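You operate a simulated robot arm through the tools that you are given. There is no shell and no other tool.

You run a simulated two-armed robot. Do the job below in one go: nothing can be reset, and whatever is moved stays where it is left.

## Task
Measure the prism's angle and stand the matching tag on the marked square.
Fine: mark both faces; brake the stage again; the prism stays there, glass untouched.
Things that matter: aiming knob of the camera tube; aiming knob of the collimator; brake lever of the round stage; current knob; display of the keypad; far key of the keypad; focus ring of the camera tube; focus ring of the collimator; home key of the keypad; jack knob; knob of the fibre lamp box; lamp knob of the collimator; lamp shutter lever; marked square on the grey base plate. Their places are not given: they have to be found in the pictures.

Only the result counts: the job must be done as asked and must still hold three seconds after the hand-in. Knocking over, shifting, dropping, spilling or breaking anything else fails it.

## Robot
Two 7-joint arms with two-finger grippers on one trunk that stands fixed in place. Base frame: the origin is at the foot of the trunk, x ahead of it, y to its left, z up. Units: m, rad, N and s.
The left shoulder is at [0.052, 0.216, 1.377], the right one opposite. With the tool pointing down near the work surface each hand reaches from about 0.1 to 0.78 m from the base axis, measured 20 degrees to its own side. Payload 3.43 kg a hand.
The tool frame of a hand sits at the grasp point between the pads (the TCP): z along the fingers, y along the line on which they close. The tips reach 0.02 m beyond it. Largest opening 0.124 m; the body of the gripper starts 0.093 m behind the TCP.
Orientation is told as [roll, pitch, yaw] about the base's x, y, z axes, in that order, counted from this pose: with the fingers straight down and closing along the base's y, the tool's x points along the base's -x, its y along +y and its z along -z.

## Interface
- The arms move only by the tool step_arm. It takes "left_series", "right_series" or both (then of equal length, played together; a hand with none holds still); each is a list of rows, each an object (a shift or turn left out is 0, a gripper value left out holds the last) with "offset": the shift along the tool's x, y, z in units of 40 mm (1.0 is 40 mm), a list of three; "turn": the turn, a rotation vector about the tool's x, y, z in units of 5 degrees (1.0 is 5 degrees), a list of three; "gripper": the closure, from 0 (fully open) to 1 (shut). In form: [{"offset": [x, y, z], "turn": [wx, wy, wz], "gripper": gripper}, ...]. A call has 1 to 20 rows; each row shifts and turns the commanded pose from where the row before left it, along the tool's axes as they then stand. A call with a number of a shift or a turn outside -1 to 1 is refused whole. A row lasts 0.2 s, in which the tool goes at most 0.05 m and 0.15 rad; a call with a longer step from one row to the next is refused whole, and so is a gripper value outside its range. A pose out of reach is approached as far as the arm can. The call stops where the force on the tool passes 40 N (or 10 N more than at its start, if that is more) or the arm is blocked; 0.2 s more then pass. Each finger travels about 0.072 m/s and halts on what it meets, pressing with about 22 N; the grip force reading is that of the motor and also rises with nothing between the fingers. The clock runs only during rows and for 0.2 s after the last one: add rows that do not move to give the fingers time. The reply holds the time, the measured pose of the TCP, the force on the tool along the base axes, the opening and the grip force, in the units named above and with some noise, with the torque about the TCP (base axes, N m) and any sound that the robot's microphone picked up, and new pictures: "pictures" is both (left out), scene, wrist or none (wrist: the cameras of the hands that moved).
- Cameras (640 x 400 px; columns grow to the right, rows downward): "scene" is now at [0.1444, -0.0587, 1.5479]; the picture's right is [-0.66, -0.76, 0.00], its down [-0.47, 0.40, -0.79] and it looks along [0.60, -0.52, -0.62] (base axes); focal length 327 px, centre (320, 200). "left" rides on the left gripper at [0.082, -0.014, -0.14] in its tool frame; the picture's right is [0.17, 0.99, 0.00], its down [-0.83, 0.14, -0.54] and it looks along [-0.53, 0.09, 0.84] (tool axes); focal length 243 px, centre (320, 200). "right" rides on the right gripper at [0.082, 0.014, -0.14] in its tool frame; the picture's right is [-0.17, 0.99, 0.00], its down [-0.83, -0.14, -0.54] and it looks along [-0.53, -0.09, 0.84] (tool axes); focal length 243 px, centre (320, 200).
- slide_trunk(by): slides the trunk up (or, below 0, down) by that many m; the arms and the scene camera ride with it, the base frame stays. It gives what a move gives, with no picture.
- head_to(pan, tilt): turns the head with the scene camera to pan (to the left, within 1.396 rad either way) and tilt (down, from -0.506 to 1.204), counted from straight ahead of the robot. It gives what a move gives, and a new picture of the scene camera.
- locate(camera, pixels): for up to 12 pixels [column, row] of the newest picture of that camera ("zoom" is the newest enlarged one), the place [x, y, z] in the base frame of the surface seen there, good to about 0.002 m. No time passes.
- enlarge(camera, box): a new picture of the part [left, top, right, bottom] of that camera's present view, enlarged. No time passes.
- sign_off(): hands the job in; it is judged then, once.

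Unless the task says otherwise, let go and move clear before handing in.

The tools are called after "Call:" as a command line: name --argument value ..., lists and objects as JSON in quotes. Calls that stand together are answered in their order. step_arm: Moves the arms, as the interface text tells. Its arguments: {"type":"object","properties":{"left_series":{"type":"array","items":{"type":"object","properties":{"offset":{"type":"array","items":{"type":"number"}},"turn":{"type":"array","items":{"type":"number"}},"gripper":{"type":"number"}}}},"right_series":{"type":"array","items":{"type":"object","properties":{"offset":{"type":"array","items":{"type":"number"}},"turn":{"type":"array","items":{"type":"number"}},"gripper":{"type":"number"}}}},"pictures":{"type":"string","enum":["both","scene","wrist","none"]}},"required":[]} The other tools are called the same way: slide_trunk (by) slides the trunk up or down; head_to (pan, tilt) turns the head that bears the scene camera; locate (camera, pixels) gives the place of the surface under pixels of a picture; enlarge (camera, box) takes an enlarged picture of a part of a camera's view; sign_off () hands the job in.

At the start:

```text
clock: 0.0
left_tcp_pos: [0.3538, -0.037, 1.2991]
left_orientation: [0.002, 0.0, 0.0]
left_force: [0.3, 0.2, -0.2]
left_moment: [0.03, -0.02, 0.01]
left_finger_gap: 0.1238
left_grip_force: 0.0
right_tcp_pos: [0.3723, -0.4692, 1.2744]
right_orientation: [-0.002, 0.001, 0.0]
right_force: [0.1, 0.2, -0.8]
right_moment: [0.01, -0.02, 0.0]
right_finger_gap: 0.1244
right_grip_force: 0.1
trunk travel left (down, up): [-0.525, 0.066]
head pan, tilt: [-0.714, 0.663]
```

scene: 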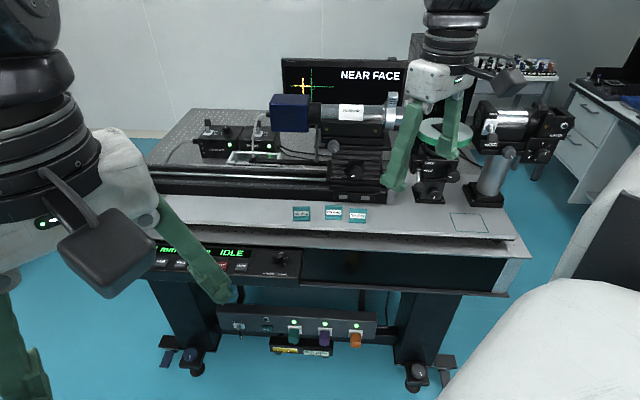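
right: 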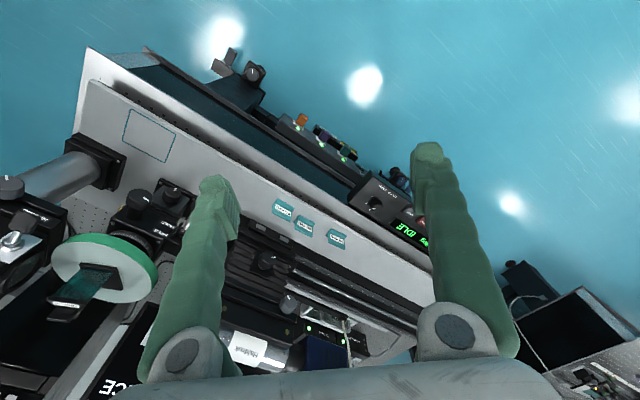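
left: 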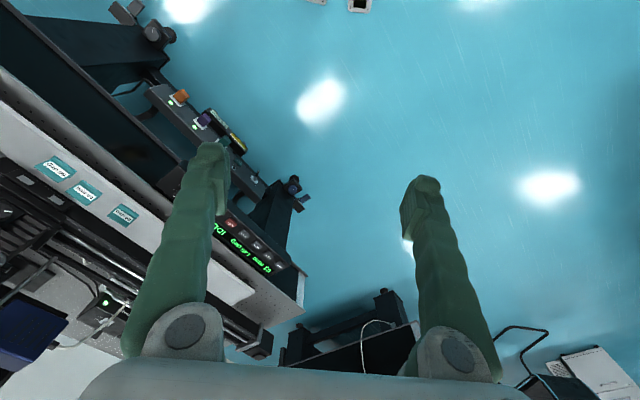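

The scene shows an optical bench with a stage (around 440,135), a monitor reading NEAR FACE, a keypad with a display reading "IDLE", three teal tags (300–358, 214) and a marked square (468,222). I'll enlarge several regions to see the details.

Call:
enlarge --camera "scene" --box '[380, 80, 580, 240]'

Call:
enlarge --camera "scene" --box '[140, 220, 400, 370]'

Call:
enlarge --camera "scene" --box '[180, 50, 420, 230]'

Call:
enlarge --camera "right" --box '[0, 160, 220, 340]'

```text
2.50 times, centred on (480, 160) of scene
```

zoom: 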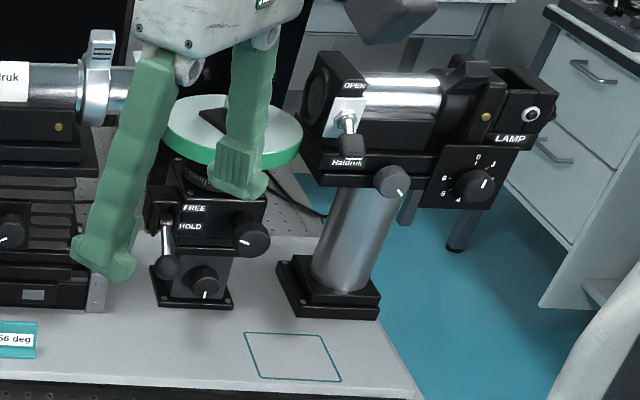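

```text
2.46 times, centred on (270, 295) of scene
```

zoom: 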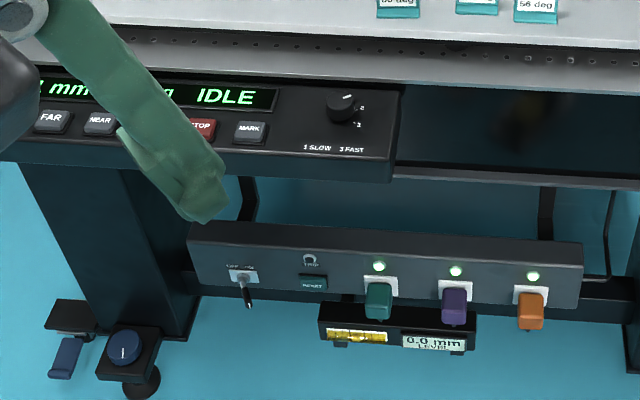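

```text
2.22 times, centred on (300, 140) of scene
```

zoom: 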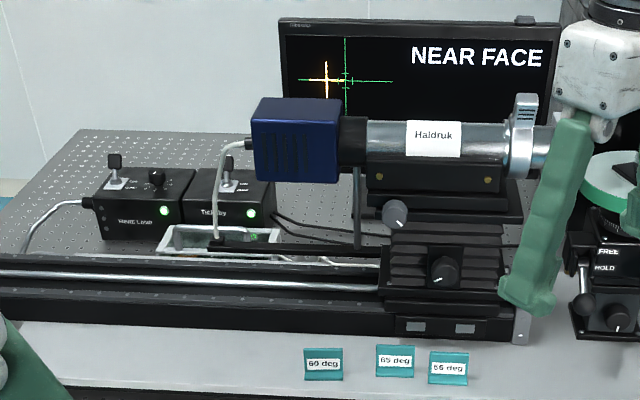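

```text
2.22 times, centred on (110, 250) of right
```

zoom: 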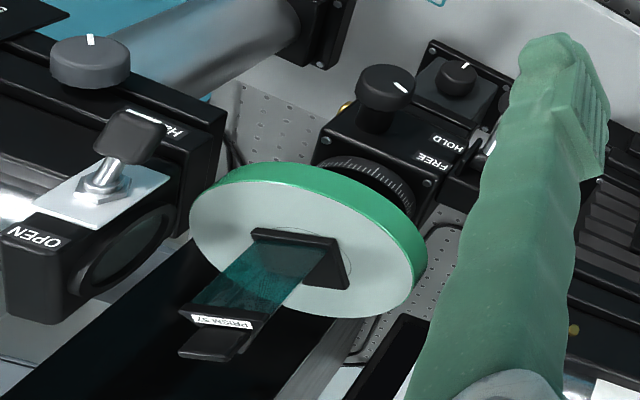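

The left gripper blocks the stage view, and there's a keypad with FAR/NEAR/?/STOP/MARK keys. Let me locate the main items and look from a clearer view.

Call:
locate --camera "scene" --pixels '[[430, 130], [447, 165], [468, 222], [301, 214], [333, 212], [358, 215], [240, 267], [160, 262], [446, 178], [482, 175], [350, 197], [520, 120]]'

Call:
step_arm --left_series '[{"offset": [0.5, 0.9, -0.5]}, {"offset": [0.5, 0.9, -0.5]}, {"offset": [0.5, 0.9, -0.5]}, {"offset": [0.5, 0.9, 0]}, {"offset": [0.5, 0.9, 0]}, {"offset": [0, 0.9, 0]}]' --right_series '[{"offset": [0.5, -0.8, -0.5]}, {"offset": [0.5, -0.8, -0.5]}, {"offset": [0.5, -0.8, -0.5]}, {"offset": [0.5, 0, 0]}, {"offset": [0.5, 0, 0]}, {"offset": [0, 0, 0]}]' --pictures "both"

```text
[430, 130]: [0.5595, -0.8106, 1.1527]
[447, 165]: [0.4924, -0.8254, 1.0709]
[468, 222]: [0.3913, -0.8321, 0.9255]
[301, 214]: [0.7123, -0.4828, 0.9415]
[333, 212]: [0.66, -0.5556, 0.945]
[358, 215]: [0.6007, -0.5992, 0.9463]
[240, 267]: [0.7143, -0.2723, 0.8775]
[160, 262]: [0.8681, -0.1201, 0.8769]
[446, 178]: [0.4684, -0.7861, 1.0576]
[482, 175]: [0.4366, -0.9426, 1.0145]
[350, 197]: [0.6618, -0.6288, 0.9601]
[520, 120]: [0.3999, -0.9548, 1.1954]
```

```text
clock: 1.4
left_tcp_pos: [0.2514, 0.1809, 1.3584]
left_orientation: [-0.003, -0.002, 0.003]
left_force: [0.0, 0.3, 0.8]
left_moment: [0.0, 0.02, 0.02]
left_finger_gap: 0.1241
left_grip_force: 0.0
right_tcp_pos: [0.2723, -0.5615, 1.3347]
right_orientation: [-0.001, 0.0, 0.001]
right_force: [-0.4, -0.6, 0.1]
right_moment: [-0.05, 0.01, -0.02]
right_finger_gap: 0.1238
right_grip_force: 0.1
trunk travel left (down, up): [-0.525, 0.066]
head pan, tilt: [-0.714, 0.663]
```

scene: 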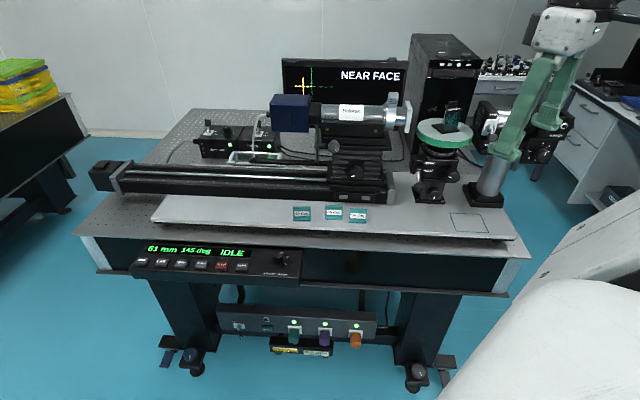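
right: 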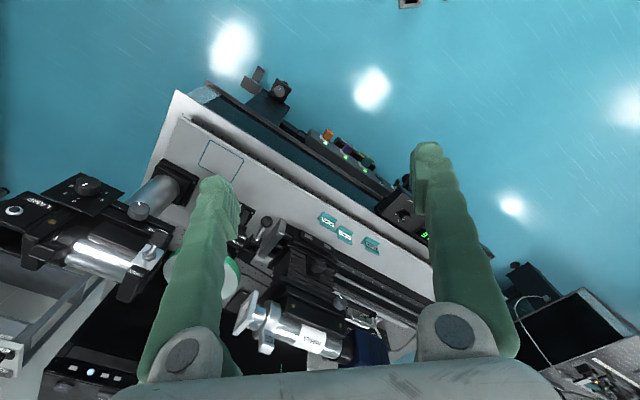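
left: 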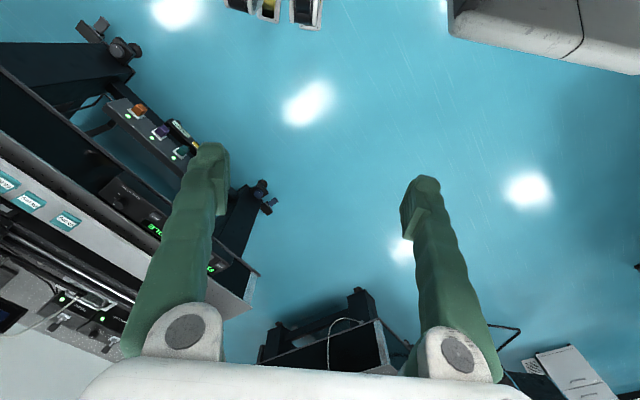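

Call:
enlarge --camera "scene" --box '[370, 60, 590, 240]'

Call:
enlarge --camera "scene" --box '[130, 235, 310, 285]'

Call:
enlarge --camera "scene" --box '[270, 45, 420, 140]'

Call:
enlarge --camera "scene" --box '[190, 110, 300, 180]'

Call:
enlarge --camera "scene" --box '[80, 140, 410, 240]'

```text
2.22 times, centred on (480, 150) of scene
```

zoom: 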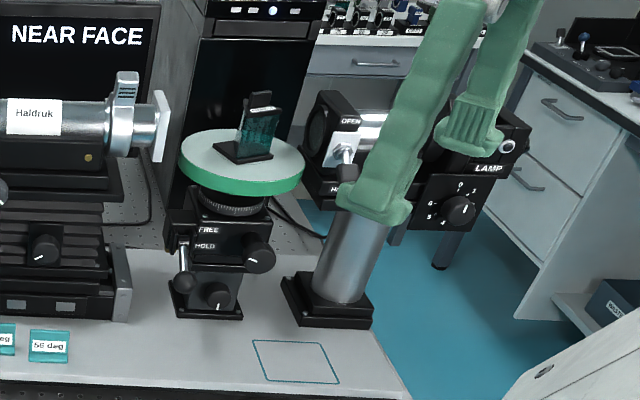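

```text
3.56 times, centred on (220, 260) of scene
```

zoom: 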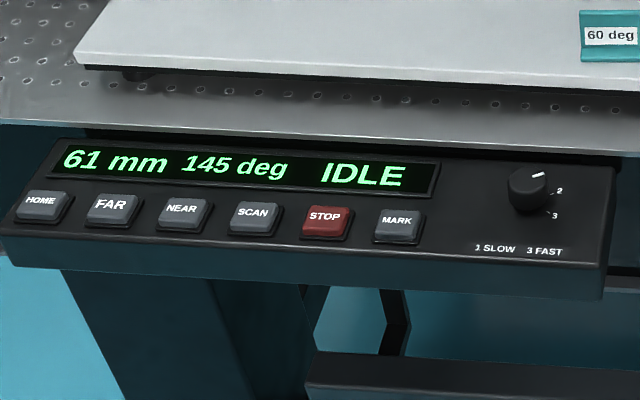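

```text
4.21 times, centred on (345, 92) of scene
```

zoom: 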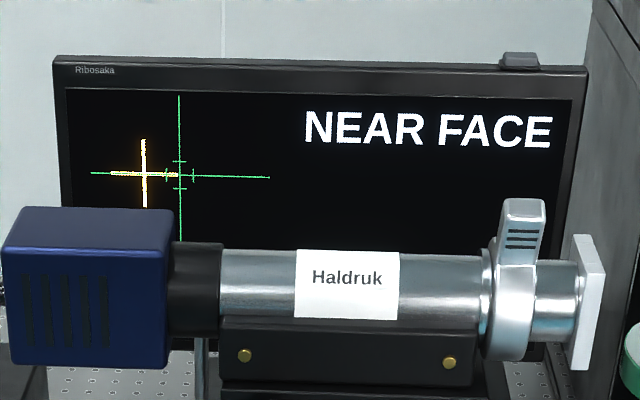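

```text
5.71 times, centred on (245, 145) of scene
```

zoom: 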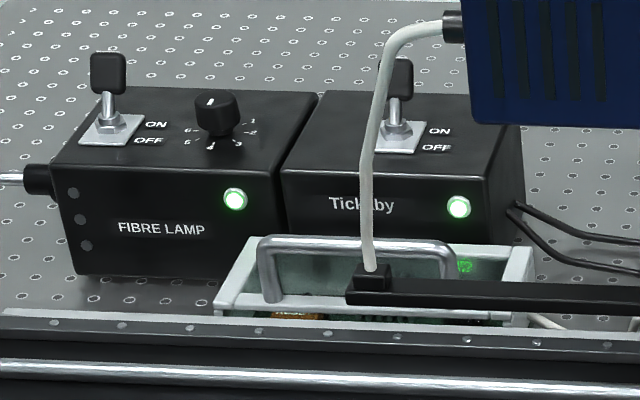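

```text
1.94 times, centred on (245, 190) of scene
```

zoom: 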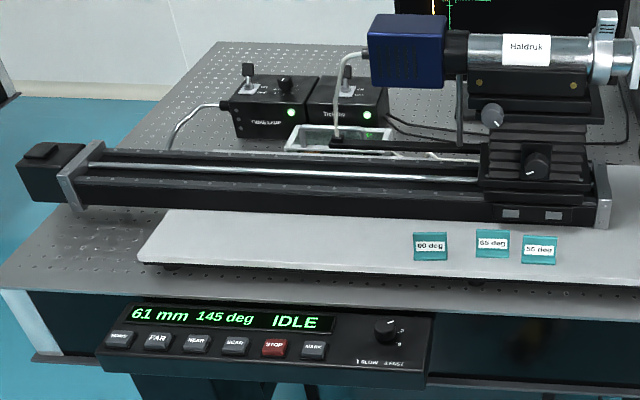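

Call:
enlarge --camera "scene" --box '[280, 55, 410, 105]'

Call:
enlarge --camera "scene" --box '[405, 85, 485, 210]'

Call:
enlarge --camera "scene" --box '[300, 90, 420, 210]'

Call:
enlarge --camera "scene" --box '[210, 300, 390, 360]'

Call:
enlarge --camera "right" --box '[0, 150, 340, 370]'

```text
4.92 times, centred on (345, 80) of scene
```

zoom: 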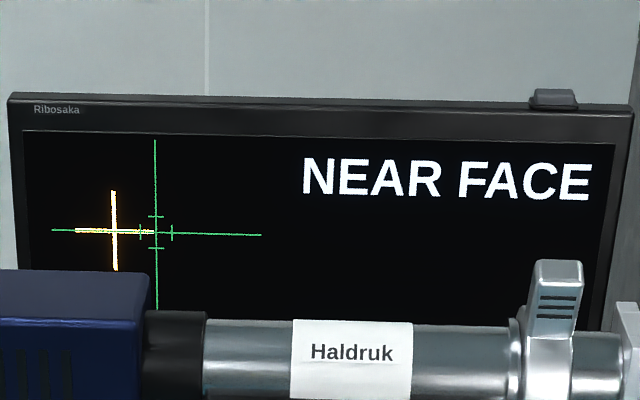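

```text
3.20 times, centred on (445, 148) of scene
```

zoom: 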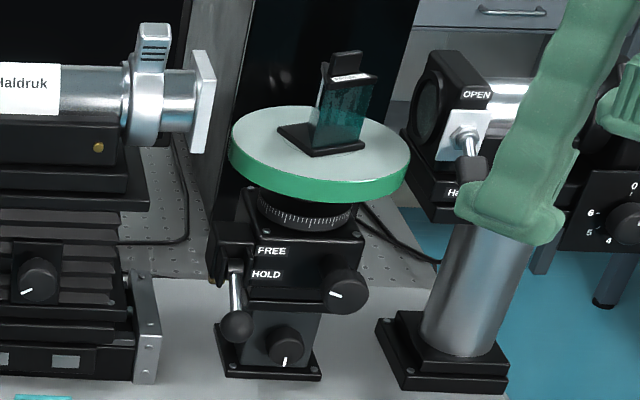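

```text
3.33 times, centred on (360, 150) of scene
```

zoom: 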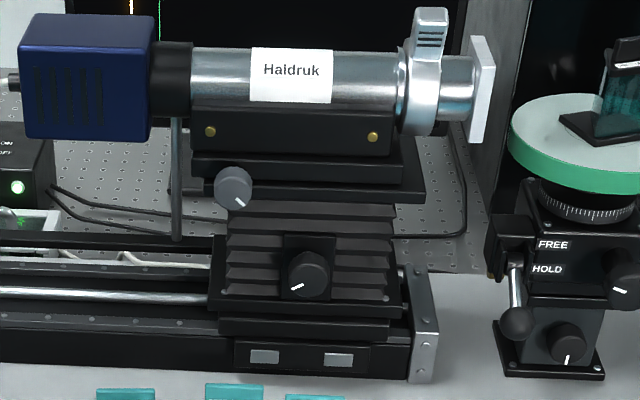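

```text
3.56 times, centred on (300, 330) of scene
```

zoom: 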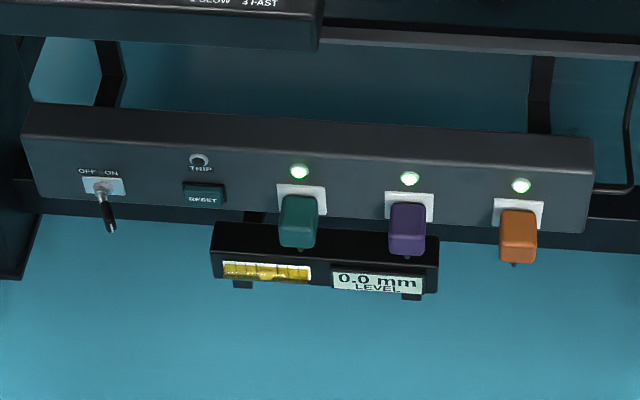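

```text
1.82 times, centred on (170, 260) of right
```

zoom: 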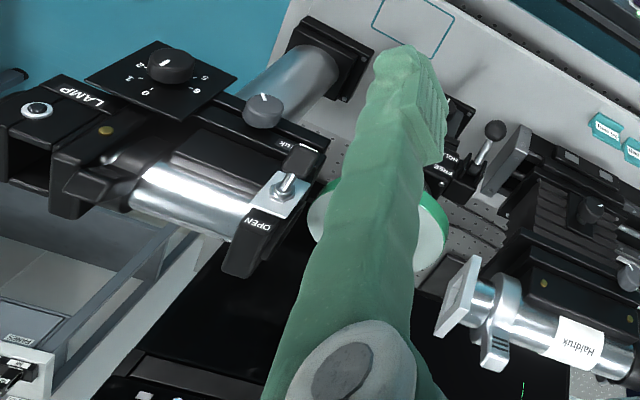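

Call:
enlarge --camera "scene" --box '[415, 90, 475, 160]'

Call:
locate --camera "scene" --pixels '[[320, 112], [384, 115], [408, 117], [405, 95], [334, 146], [352, 170], [417, 131], [462, 132], [432, 188], [424, 163], [446, 174], [433, 194]]'

Call:
locate --camera "scene" --pixels '[[145, 262], [161, 263], [181, 264], [200, 265], [221, 266], [242, 267], [281, 259], [491, 120], [445, 110], [440, 130], [436, 200], [520, 150]]'

Call:
locate --camera "scene" --pixels '[[452, 213], [482, 213], [490, 230], [456, 231], [294, 208], [310, 208], [310, 220], [294, 221], [325, 207], [349, 209], [367, 210], [367, 222]]'

```text
5.71 times, centred on (445, 125) of scene
```

zoom: 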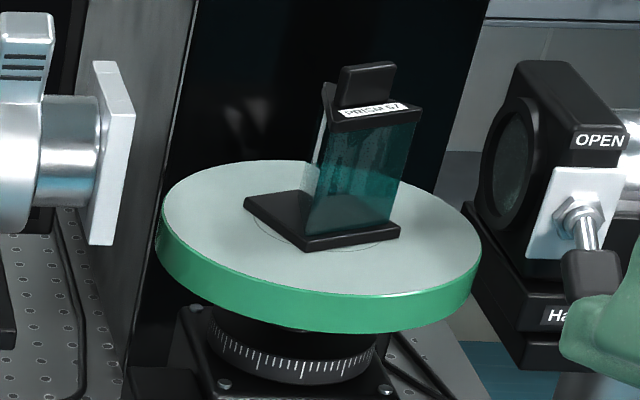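

```text
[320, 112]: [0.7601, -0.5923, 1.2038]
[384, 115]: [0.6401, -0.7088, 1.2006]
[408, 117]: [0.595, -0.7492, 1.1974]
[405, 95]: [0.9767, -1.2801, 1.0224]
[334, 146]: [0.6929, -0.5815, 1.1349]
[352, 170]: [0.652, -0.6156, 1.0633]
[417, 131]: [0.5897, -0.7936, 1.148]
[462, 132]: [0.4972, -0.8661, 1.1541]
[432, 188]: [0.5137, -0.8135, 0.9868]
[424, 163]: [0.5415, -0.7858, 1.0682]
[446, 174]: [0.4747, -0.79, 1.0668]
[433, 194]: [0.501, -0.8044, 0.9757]
```

```text
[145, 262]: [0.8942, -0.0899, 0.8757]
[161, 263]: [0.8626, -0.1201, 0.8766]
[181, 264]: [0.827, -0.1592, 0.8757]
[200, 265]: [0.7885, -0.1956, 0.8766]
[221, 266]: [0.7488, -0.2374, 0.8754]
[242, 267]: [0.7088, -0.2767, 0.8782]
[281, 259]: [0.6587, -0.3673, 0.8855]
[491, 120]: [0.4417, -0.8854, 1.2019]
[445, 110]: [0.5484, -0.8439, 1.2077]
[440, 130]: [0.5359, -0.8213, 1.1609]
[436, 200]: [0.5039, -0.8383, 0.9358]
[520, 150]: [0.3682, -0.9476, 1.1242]
```

```text
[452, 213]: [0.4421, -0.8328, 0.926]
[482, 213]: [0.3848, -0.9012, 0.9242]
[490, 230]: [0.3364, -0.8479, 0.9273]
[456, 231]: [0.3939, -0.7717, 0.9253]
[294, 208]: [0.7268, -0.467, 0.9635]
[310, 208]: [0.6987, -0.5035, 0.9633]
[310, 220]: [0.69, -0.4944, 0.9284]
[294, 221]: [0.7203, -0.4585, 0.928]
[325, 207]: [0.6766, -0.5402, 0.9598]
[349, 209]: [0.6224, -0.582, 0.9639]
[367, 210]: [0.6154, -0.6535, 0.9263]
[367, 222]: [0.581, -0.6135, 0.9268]
```

The stage lever (scene ~419,187) is at HOLD and the monitor shows a yellow reflex left of the green cross. I'll locate the stage controls, and turn the right hand to face the bench (yaw −45°, pitch forward) to see it close.

Call:
locate --camera "scene" --pixels '[[419, 187], [418, 175], [417, 168], [453, 176], [434, 193], [430, 164], [428, 171], [418, 137], [436, 144], [455, 144], [470, 135], [445, 121]]'

Call:
step_arm --right_series '[{"turn": [0, 0, 1]}, {"turn": [0, 0, 1]}, {"turn": [0, 0, 1]}, {"turn": [0, 0, 1]}, {"turn": [0, 0, 1]}, {"turn": [0, 0, 1]}, {"turn": [0, 0, 1]}, {"turn": [0, 0, 1]}, {"turn": [0, 0, 1]}, {"turn": [0, -1, 0]}, {"turn": [0, -1, 0]}, {"turn": [0, -1, 0]}, {"turn": [0, -1, 0]}, {"turn": [0, -1, 0]}, {"turn": [0, -1, 0]}]'

```text
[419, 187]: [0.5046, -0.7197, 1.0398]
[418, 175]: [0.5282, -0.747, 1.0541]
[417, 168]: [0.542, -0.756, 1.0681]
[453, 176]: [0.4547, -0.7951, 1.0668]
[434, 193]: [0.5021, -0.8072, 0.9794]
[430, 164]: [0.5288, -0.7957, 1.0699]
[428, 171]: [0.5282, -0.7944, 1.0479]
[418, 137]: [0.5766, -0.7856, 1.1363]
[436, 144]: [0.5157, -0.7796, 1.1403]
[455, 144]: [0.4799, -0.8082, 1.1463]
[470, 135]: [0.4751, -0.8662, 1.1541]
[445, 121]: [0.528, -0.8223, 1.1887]
```

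```text
clock: 4.6
left_tcp_pos: [0.2508, 0.1798, 1.3579]
left_orientation: [0.001, 0.001, -0.001]
left_force: [-0.3, 0.3, 0.1]
left_moment: [0.0, 0.02, 0.02]
left_finger_gap: 0.124
left_grip_force: 0.0
right_tcp_pos: [0.2652, -0.567, 1.3407]
right_orientation: [-0.001, -0.436, -0.786]
right_force: [-0.3, 0.3, 0.8]
right_moment: [0.01, 0.01, -0.04]
right_finger_gap: 0.124
right_grip_force: 0.1
right hand out of reach, approached as far as the arm can: row 14, 15
trunk travel left (down, up): [-0.525, 0.066]
head pan, tilt: [-0.714, 0.663]
```

scene: 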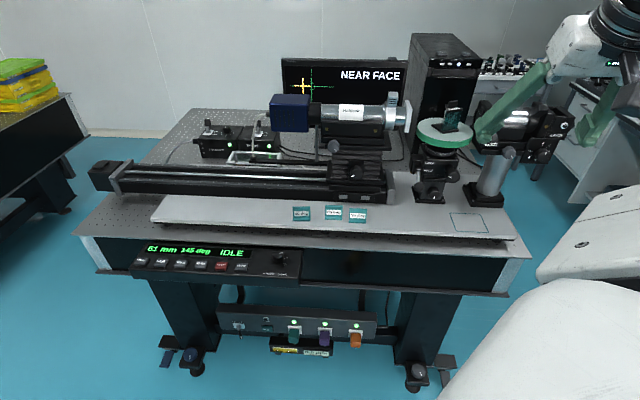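
right: 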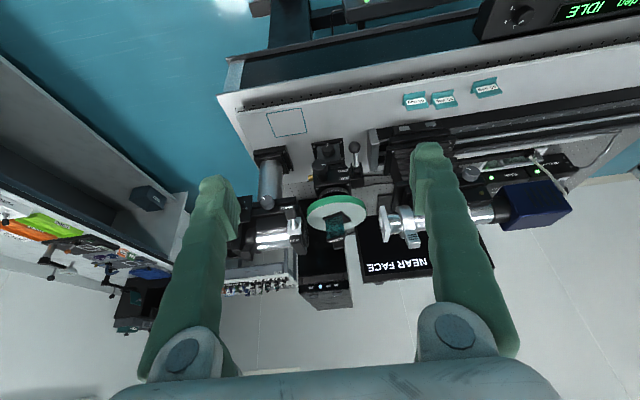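

Lever pivot and ball are located (lever sticks out toward the robot, slanting down to HOLD). I'll bring the right hand forward and tilt it more to look closely.

Call:
step_arm --right_series '[{"offset": [-0.3, 0, 0.7]}, {"offset": [-0.3, 0, 0.7]}, {"offset": [-0.3, 0, 0.7]}, {"offset": [-0.3, 0, 0.7], "turn": [0, -1, 0]}, {"offset": [-0.3, 0, 0.7], "turn": [0, -1, 0]}, {"offset": [-0.3, 0, 0.3], "turn": [0, -1, 0]}, {"turn": [0, -1, 0]}, {"turn": [0, 0, 0]}]'

```text
clock: 6.4
left_tcp_pos: [0.2526, 0.1789, 1.3575]
left_orientation: [0.0, -0.001, 0.0]
left_force: [0.1, 0.3, -0.6]
left_moment: [-0.01, 0.02, -0.03]
left_finger_gap: 0.1242
left_grip_force: 0.0
right_tcp_pos: [0.3576, -0.6608, 1.2367]
right_orientation: [0.0, -0.786, -0.786]
right_force: [0.2, 0.3, -0.9]
right_moment: [-0.02, 0.01, -0.02]
right_finger_gap: 0.1238
right_grip_force: 0.1
trunk travel left (down, up): [-0.525, 0.066]
head pan, tilt: [-0.714, 0.663]
```

scene: 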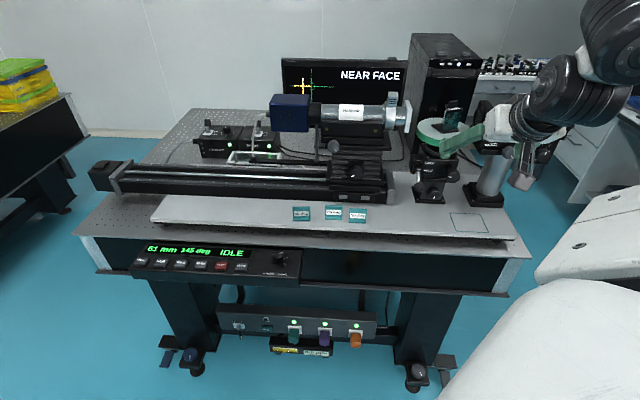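
right: 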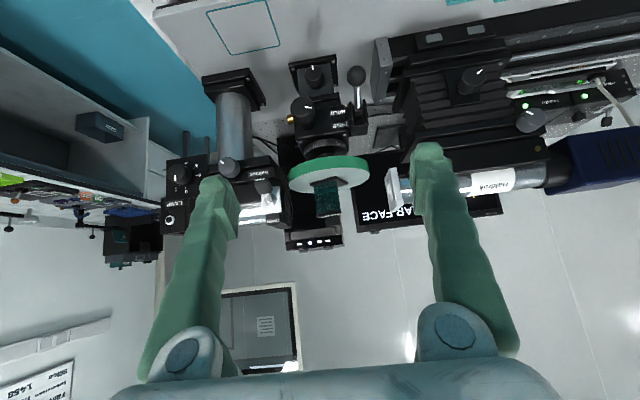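

Call:
enlarge --camera "right" --box '[270, 50, 390, 240]'

Call:
enlarge --camera "right" --box '[150, 130, 300, 260]'

Call:
enlarge --camera "scene" --box '[400, 90, 500, 210]'

```text
2.11 times, centred on (330, 145) of right
```

zoom: 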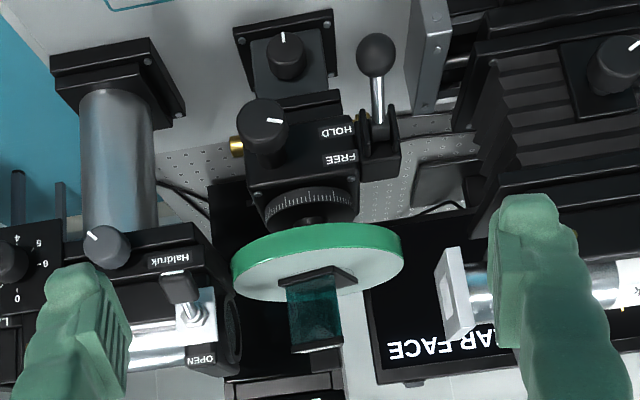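

```text
3.08 times, centred on (225, 195) of right
```

zoom: 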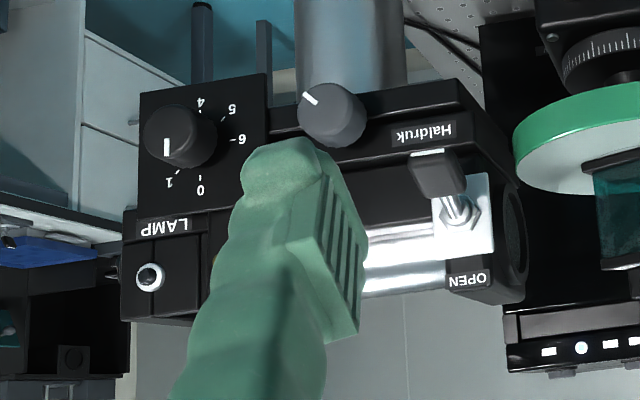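

```text
3.33 times, centred on (450, 150) of scene
```

zoom: 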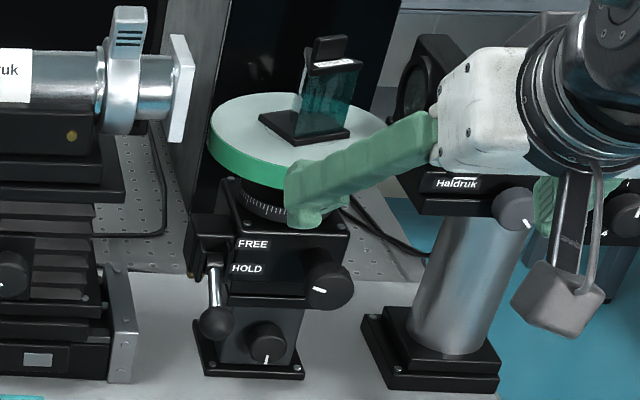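

The lever ball is at about (0.509, −0.728, 1.034), pointing to HOLD; it must swing up to FREE. I'll close the right gripper, tilt it to 60° and lower it in front of the ball.

Call:
step_arm --right_series '[{"turn": [0, -1, 0], "gripper": 1}, {"turn": [0, -1, 0]}, {"turn": [0, -1, 0]}, {"offset": [0.81, 0.25, 0.66]}, {"offset": [0.81, 0.25, 0.66]}, {"offset": [0.81, 0.25, 0.66]}, {"offset": [0.81, 0.25, 0.66]}, {"offset": [0.81, 0.25, 0.66]}, {"offset": [0.81, 0.25, 0.66]}, {}]'

```text
clock: 8.6
left_tcp_pos: [0.2507, 0.18, 1.3584]
left_orientation: [0.0, 0.001, -0.001]
left_force: [0.3, 0.4, 0.2]
left_moment: [-0.01, 0.0, -0.01]
left_finger_gap: 0.1242
left_grip_force: 0.2
right_tcp_pos: [0.4205, -0.6489, 0.985]
right_orientation: [0.003, -0.987, -0.787]
right_force: [-2.0, -0.1, 0.3]
right_moment: [0.0, 0.02, 0.0]
right_finger_gap: 0.0
right_grip_force: 22.0
right hand out of reach, approached as far as the arm can: row 2, 3
trunk travel left (down, up): [-0.525, 0.066]
head pan, tilt: [-0.714, 0.663]
```

scene: 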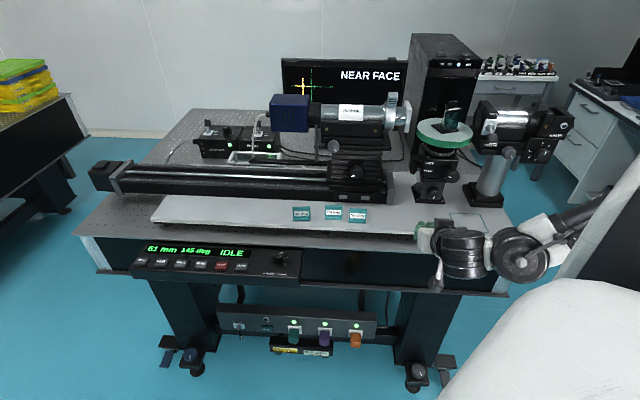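
right: 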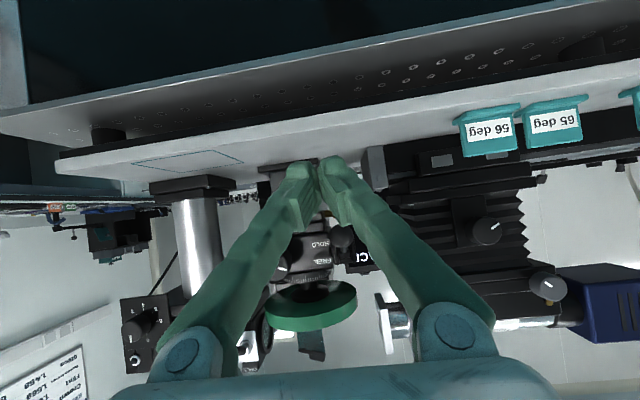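

Call:
locate --camera "right" --pixels '[[341, 236], [345, 240], [283, 270], [490, 232], [487, 140], [520, 160], [520, 105], [314, 245]]'

Call:
enlarge --camera "right" --box '[240, 150, 420, 370]'

Call:
enlarge --camera "scene" --box '[390, 150, 490, 270]'

```text
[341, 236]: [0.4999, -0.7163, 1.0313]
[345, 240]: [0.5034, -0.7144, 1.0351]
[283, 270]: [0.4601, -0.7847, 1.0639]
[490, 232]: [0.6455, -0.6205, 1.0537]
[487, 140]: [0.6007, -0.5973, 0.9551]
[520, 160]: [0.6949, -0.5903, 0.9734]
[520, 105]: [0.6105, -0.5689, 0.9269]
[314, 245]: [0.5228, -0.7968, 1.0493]
```

```text
1.82 times, centred on (330, 260) of right
```

zoom: 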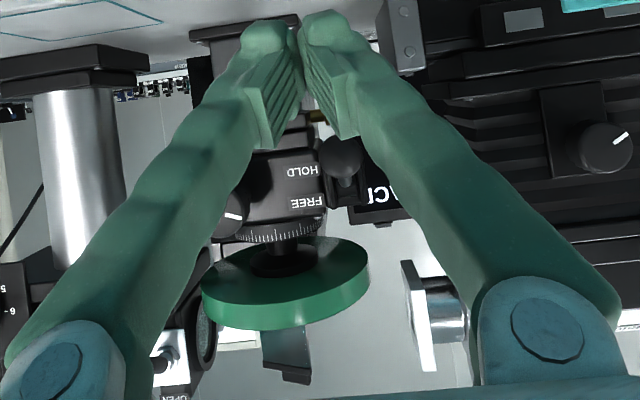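

```text
3.33 times, centred on (440, 210) of scene
```

zoom: 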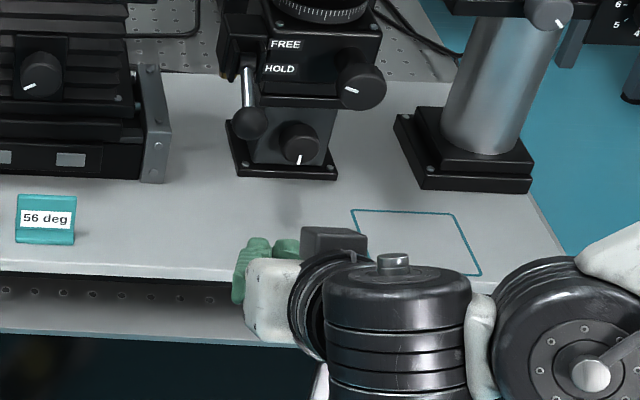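

The ball is at about F≈0.873 along the bench normal. I'll advance the closed fingertips under the ball.

Call:
step_arm --right_series '[{"offset": [-0.515, 0.08, 0.778]}, {"offset": [-0.515, 0.08, 0.778]}, {"offset": [-0.515, 0.08, 0.778]}, {}]'

Call:
enlarge --camera "scene" --box '[390, 130, 490, 250]'

Call:
enlarge --camera "right" --box '[240, 100, 420, 320]'

```text
clock: 9.6
left_tcp_pos: [0.2501, 0.1792, 1.3586]
left_orientation: [0.002, 0.0, -0.001]
left_force: [-1.1, -0.4, -0.1]
left_moment: [0.01, 0.01, 0.01]
left_finger_gap: 0.1239
left_grip_force: 0.0
right_tcp_pos: [0.5052, -0.7236, 0.9874]
right_orientation: [0.006, -0.987, -0.786]
right_force: [0.9, 0.1, -0.3]
right_moment: [0.0, -0.02, 0.01]
right_finger_gap: 0.0
right_grip_force: 22.0
trunk travel left (down, up): [-0.525, 0.066]
head pan, tilt: [-0.714, 0.663]
```

scene: 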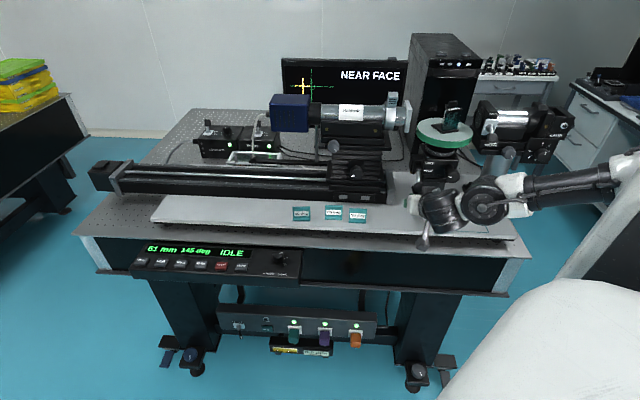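
right: 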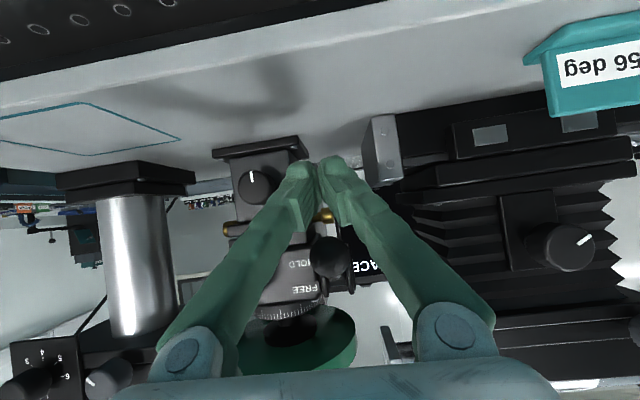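

```text
3.33 times, centred on (440, 190) of scene
```

zoom: 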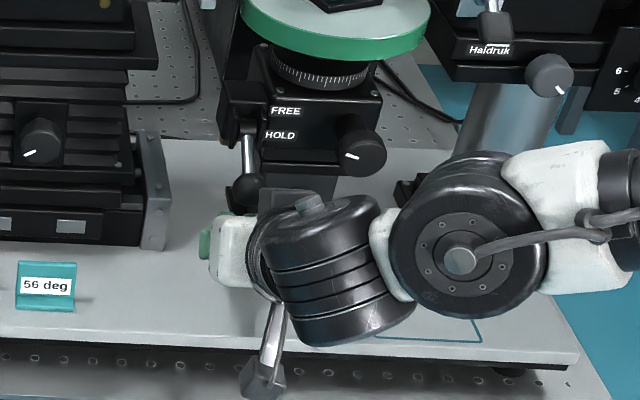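

```text
1.82 times, centred on (330, 210) of right
```

zoom: 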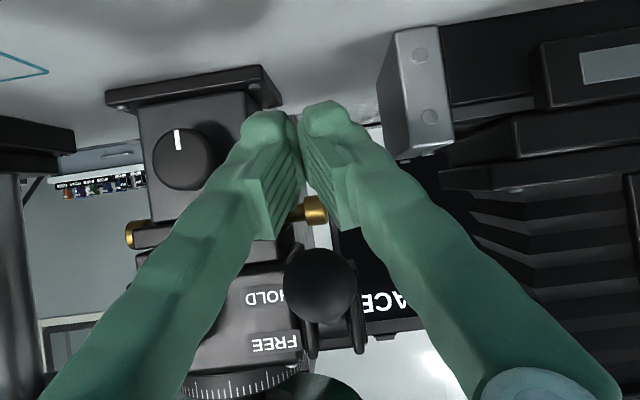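

Fingertips are under the ball. Now lifting straight up in small steps.

Call:
step_arm --right_series '[{"offset": [-0.31, 0, -0.21]}, {"offset": [-0.31, 0, -0.21]}, {"offset": [-0.31, 0, -0.21]}, {"offset": [-0.31, 0, -0.21]}, {}]'

Call:
enlarge --camera "scene" --box '[390, 130, 490, 250]'

Call:
enlarge --camera "right" --box '[240, 100, 420, 320]'

```text
clock: 10.8
left_tcp_pos: [0.2493, 0.1798, 1.3583]
left_orientation: [0.001, 0.0, 0.001]
left_force: [-0.1, 0.0, 0.0]
left_moment: [0.0, -0.02, 0.04]
left_finger_gap: 0.124
left_grip_force: 0.0
right_tcp_pos: [0.5078, -0.723, 1.0488]
right_orientation: [0.009, -0.989, -0.788]
right_force: [1.1, 0.0, 0.6]
right_moment: [-0.04, -0.03, 0.03]
right_finger_gap: 0.0
right_grip_force: 34.5
trunk travel left (down, up): [-0.525, 0.066]
head pan, tilt: [-0.714, 0.663]
```

scene: 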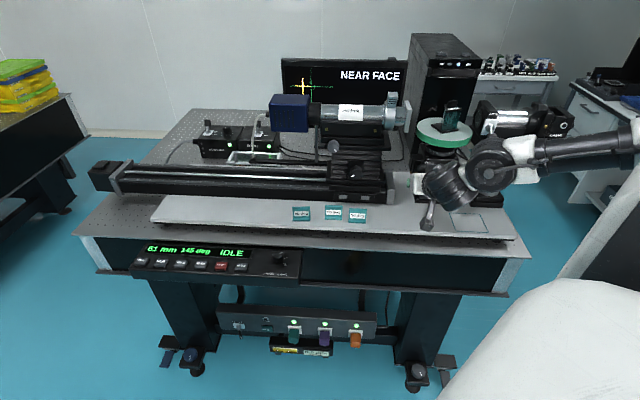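
right: 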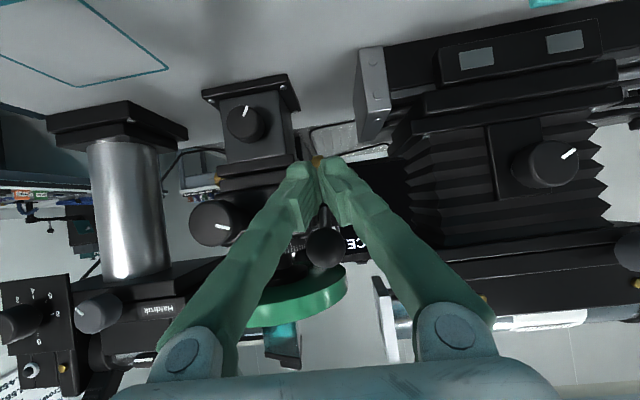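

```text
3.33 times, centred on (440, 190) of scene
```

zoom: 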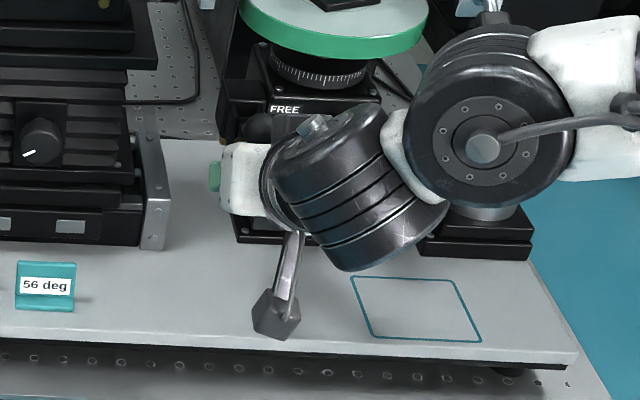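

```text
1.82 times, centred on (330, 210) of right
```

zoom: 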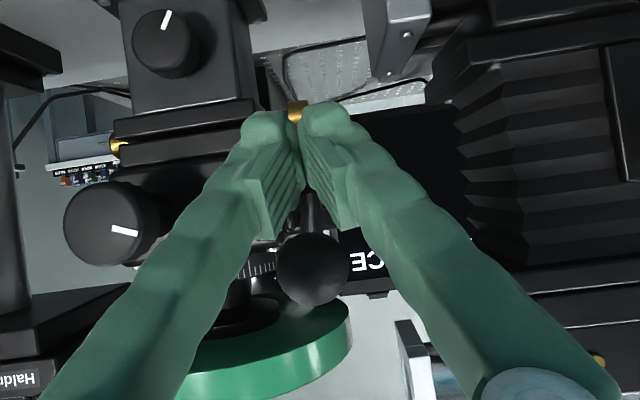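

Call:
locate --camera "right" --pixels '[[325, 247], [320, 235], [240, 290]]'

Call:
step_arm --right_series '[{"offset": [-0.31, 0, -0.21]}, {"offset": [-0.31, 0, -0.21]}, {}]'

Call:
enlarge --camera "right" --box '[240, 100, 420, 320]'

Call:
enlarge --camera "scene" --box '[390, 110, 490, 230]'

Call:
enlarge --camera "scene" --box '[280, 55, 410, 105]'

```text
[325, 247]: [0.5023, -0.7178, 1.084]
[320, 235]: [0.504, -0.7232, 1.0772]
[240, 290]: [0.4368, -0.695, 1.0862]
```

```text
clock: 11.5
left_tcp_pos: [0.2515, 0.1783, 1.358]
left_orientation: [-0.001, -0.001, 0.001]
left_force: [0.2, -0.5, -0.2]
left_moment: [0.01, 0.02, -0.03]
left_finger_gap: 0.1242
left_grip_force: 0.1
right_tcp_pos: [0.5011, -0.7195, 1.0642]
right_orientation: [-0.013, -0.959, -0.764]
right_force: [0.6, -5.3, -15.8]
right_moment: [0.19, 0.17, 0.02]
right_finger_gap: 0.006
right_grip_force: 34.3
trunk travel left (down, up): [-0.525, 0.066]
head pan, tilt: [-0.714, 0.663]
stopped in row 3 (right hand): the force on the tool passed its limit at 42 N (the readings are from after the stop); the commanded pose is now the measured one
```

scene: 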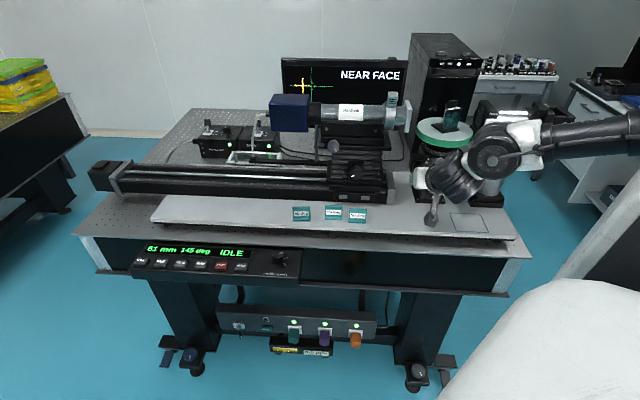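
right: 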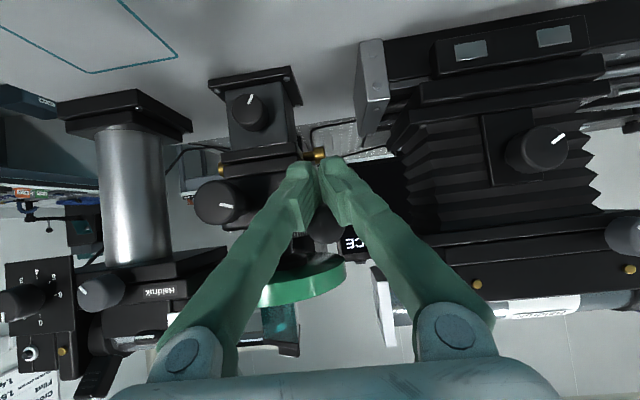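

```text
1.82 times, centred on (330, 210) of right
```

zoom: 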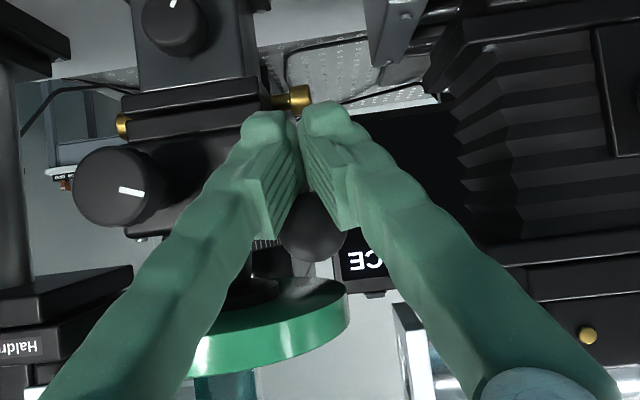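

```text
3.33 times, centred on (440, 170) of scene
```

zoom: 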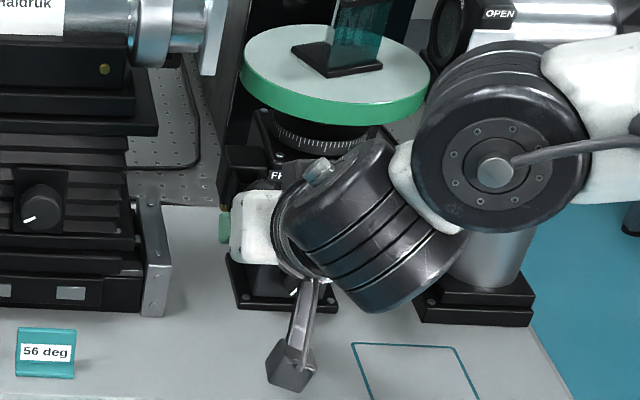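

```text
4.92 times, centred on (345, 80) of scene
```

zoom: 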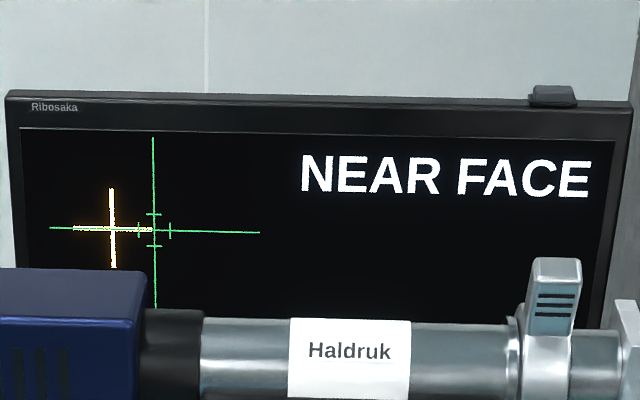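

The lever hit its stop at 42 N with the ball up at FREE level. I'll back off and check.

Call:
step_arm --right_series '[{"offset": [0.2, 0, 0.1]}, {"offset": [0.5, 0, -0.45]}, {"offset": [0.5, 0, -0.45]}, {"offset": [0.5, 0, -0.45]}, {"offset": [0.5, 0, -0.7]}, {"offset": [0.5, 0, -0.7]}, {}]'

Call:
enlarge --camera "scene" --box '[390, 90, 490, 210]'

Call:
enlarge --camera "right" --box '[240, 100, 420, 320]'

Call:
enlarge --camera "scene" --box '[130, 235, 310, 285]'

```text
clock: 13.1
left_tcp_pos: [0.2515, 0.1789, 1.3579]
left_orientation: [-0.001, 0.0, -0.001]
left_force: [-1.1, 0.2, 0.5]
left_moment: [0.03, 0.03, 0.01]
left_finger_gap: 0.1243
left_grip_force: 0.0
right_tcp_pos: [0.3961, -0.6168, 1.0399]
right_orientation: [-0.007, -0.967, -0.77]
right_force: [-0.1, 0.3, 0.3]
right_moment: [-0.01, 0.03, 0.0]
right_finger_gap: 0.0
right_grip_force: 33.7
trunk travel left (down, up): [-0.525, 0.066]
head pan, tilt: [-0.714, 0.663]
```

scene: 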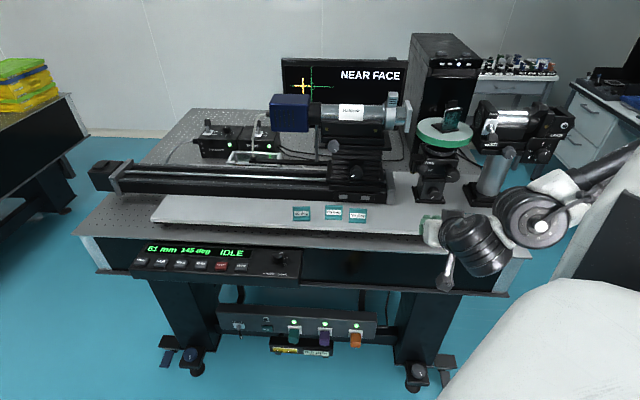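
right: 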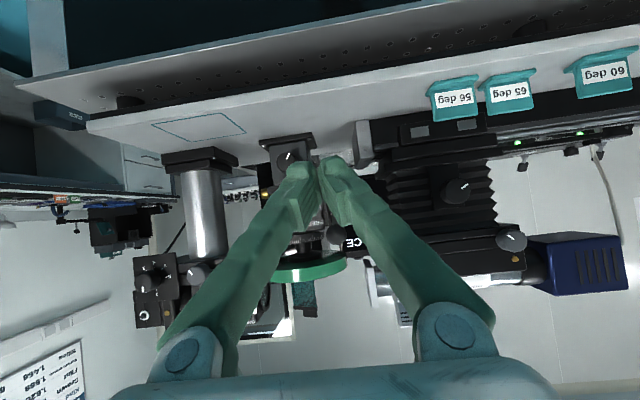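

```text
3.33 times, centred on (440, 150) of scene
```

zoom: 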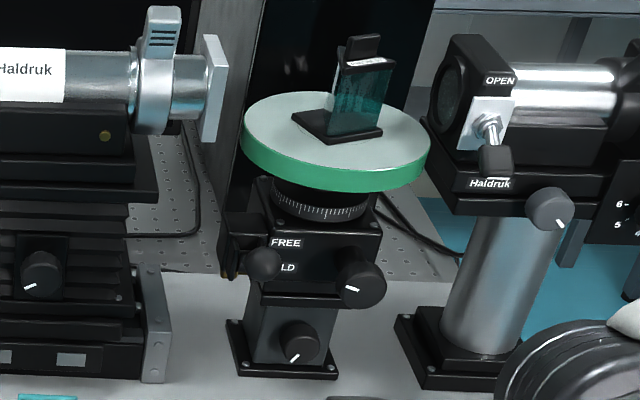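

```text
1.82 times, centred on (330, 210) of right
```

zoom: 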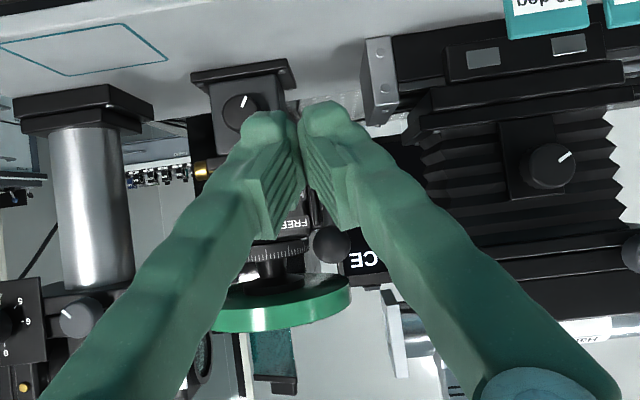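

```text
3.56 times, centred on (220, 260) of scene
```

zoom: 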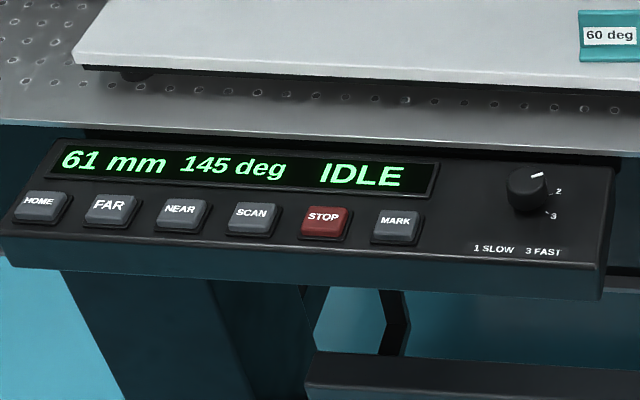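

The lever is now up at FREE. The jack knob mark seems to have tilted a bit; let me look closely at the knobs on the stage.

Call:
enlarge --camera "scene" --box '[412, 145, 468, 205]'

Call:
enlarge --camera "scene" --box '[325, 130, 400, 205]'

Call:
step_arm --right_series '[{"offset": [0, 0, -0.5], "gripper": 0.0}, {"offset": [0, 0, -0.5]}, {"offset": [-1, 0, 0]}, {"offset": [-1, 0, 0]}, {"offset": [-1, 0, 0]}, {}]'

```text
6.67 times, centred on (440, 175) of scene
```

zoom: 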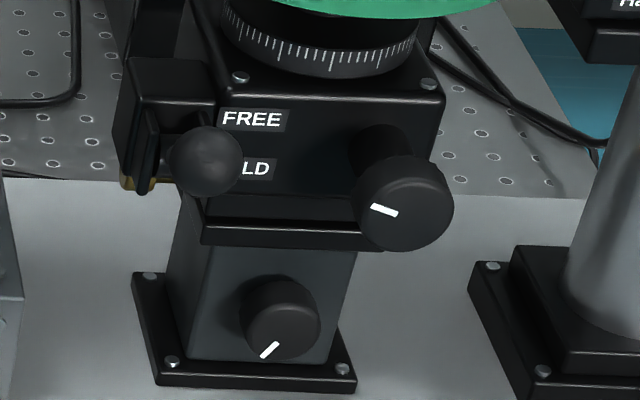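

```text
5.33 times, centred on (362, 168) of scene
```

zoom: 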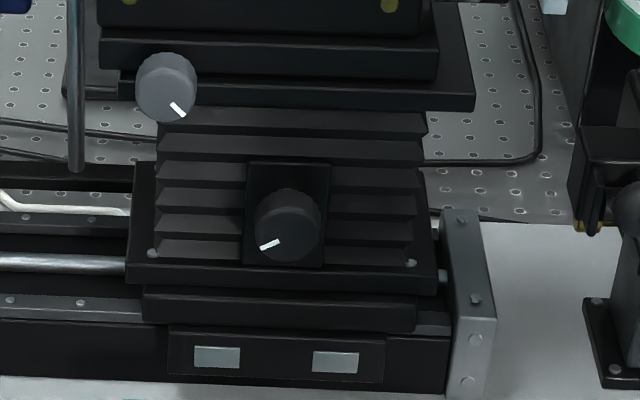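

```text
clock: 14.5
left_tcp_pos: [0.25, 0.1796, 1.3577]
left_orientation: [-0.001, -0.001, 0.0]
left_force: [-0.3, 0.5, -0.5]
left_moment: [0.0, 0.02, -0.01]
left_finger_gap: 0.1241
left_grip_force: 0.1
right_tcp_pos: [0.4255, -0.6292, 1.155]
right_orientation: [0.0, -0.963, -0.782]
right_force: [0.5, -0.2, -0.8]
right_moment: [0.03, 0.04, 0.02]
right_finger_gap: 0.1239
right_grip_force: 0.1
right hand out of reach, approached as far as the arm can: row 3, 4
trunk travel left (down, up): [-0.525, 0.066]
head pan, tilt: [-0.714, 0.663]
```

scene: 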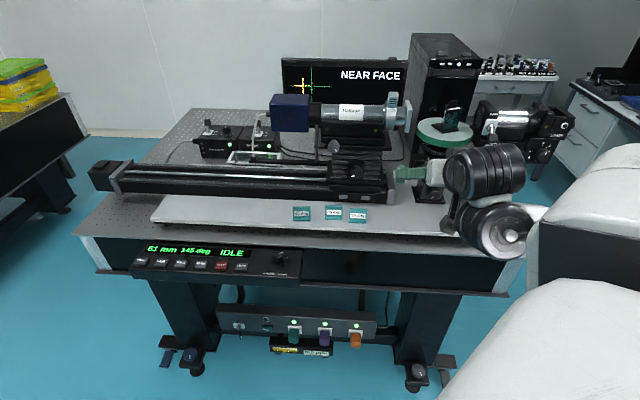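
right: 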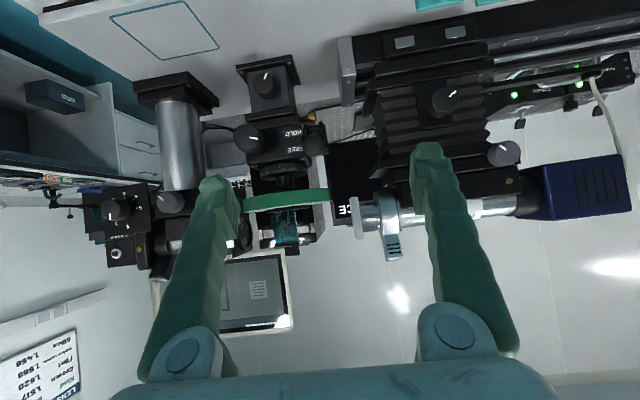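

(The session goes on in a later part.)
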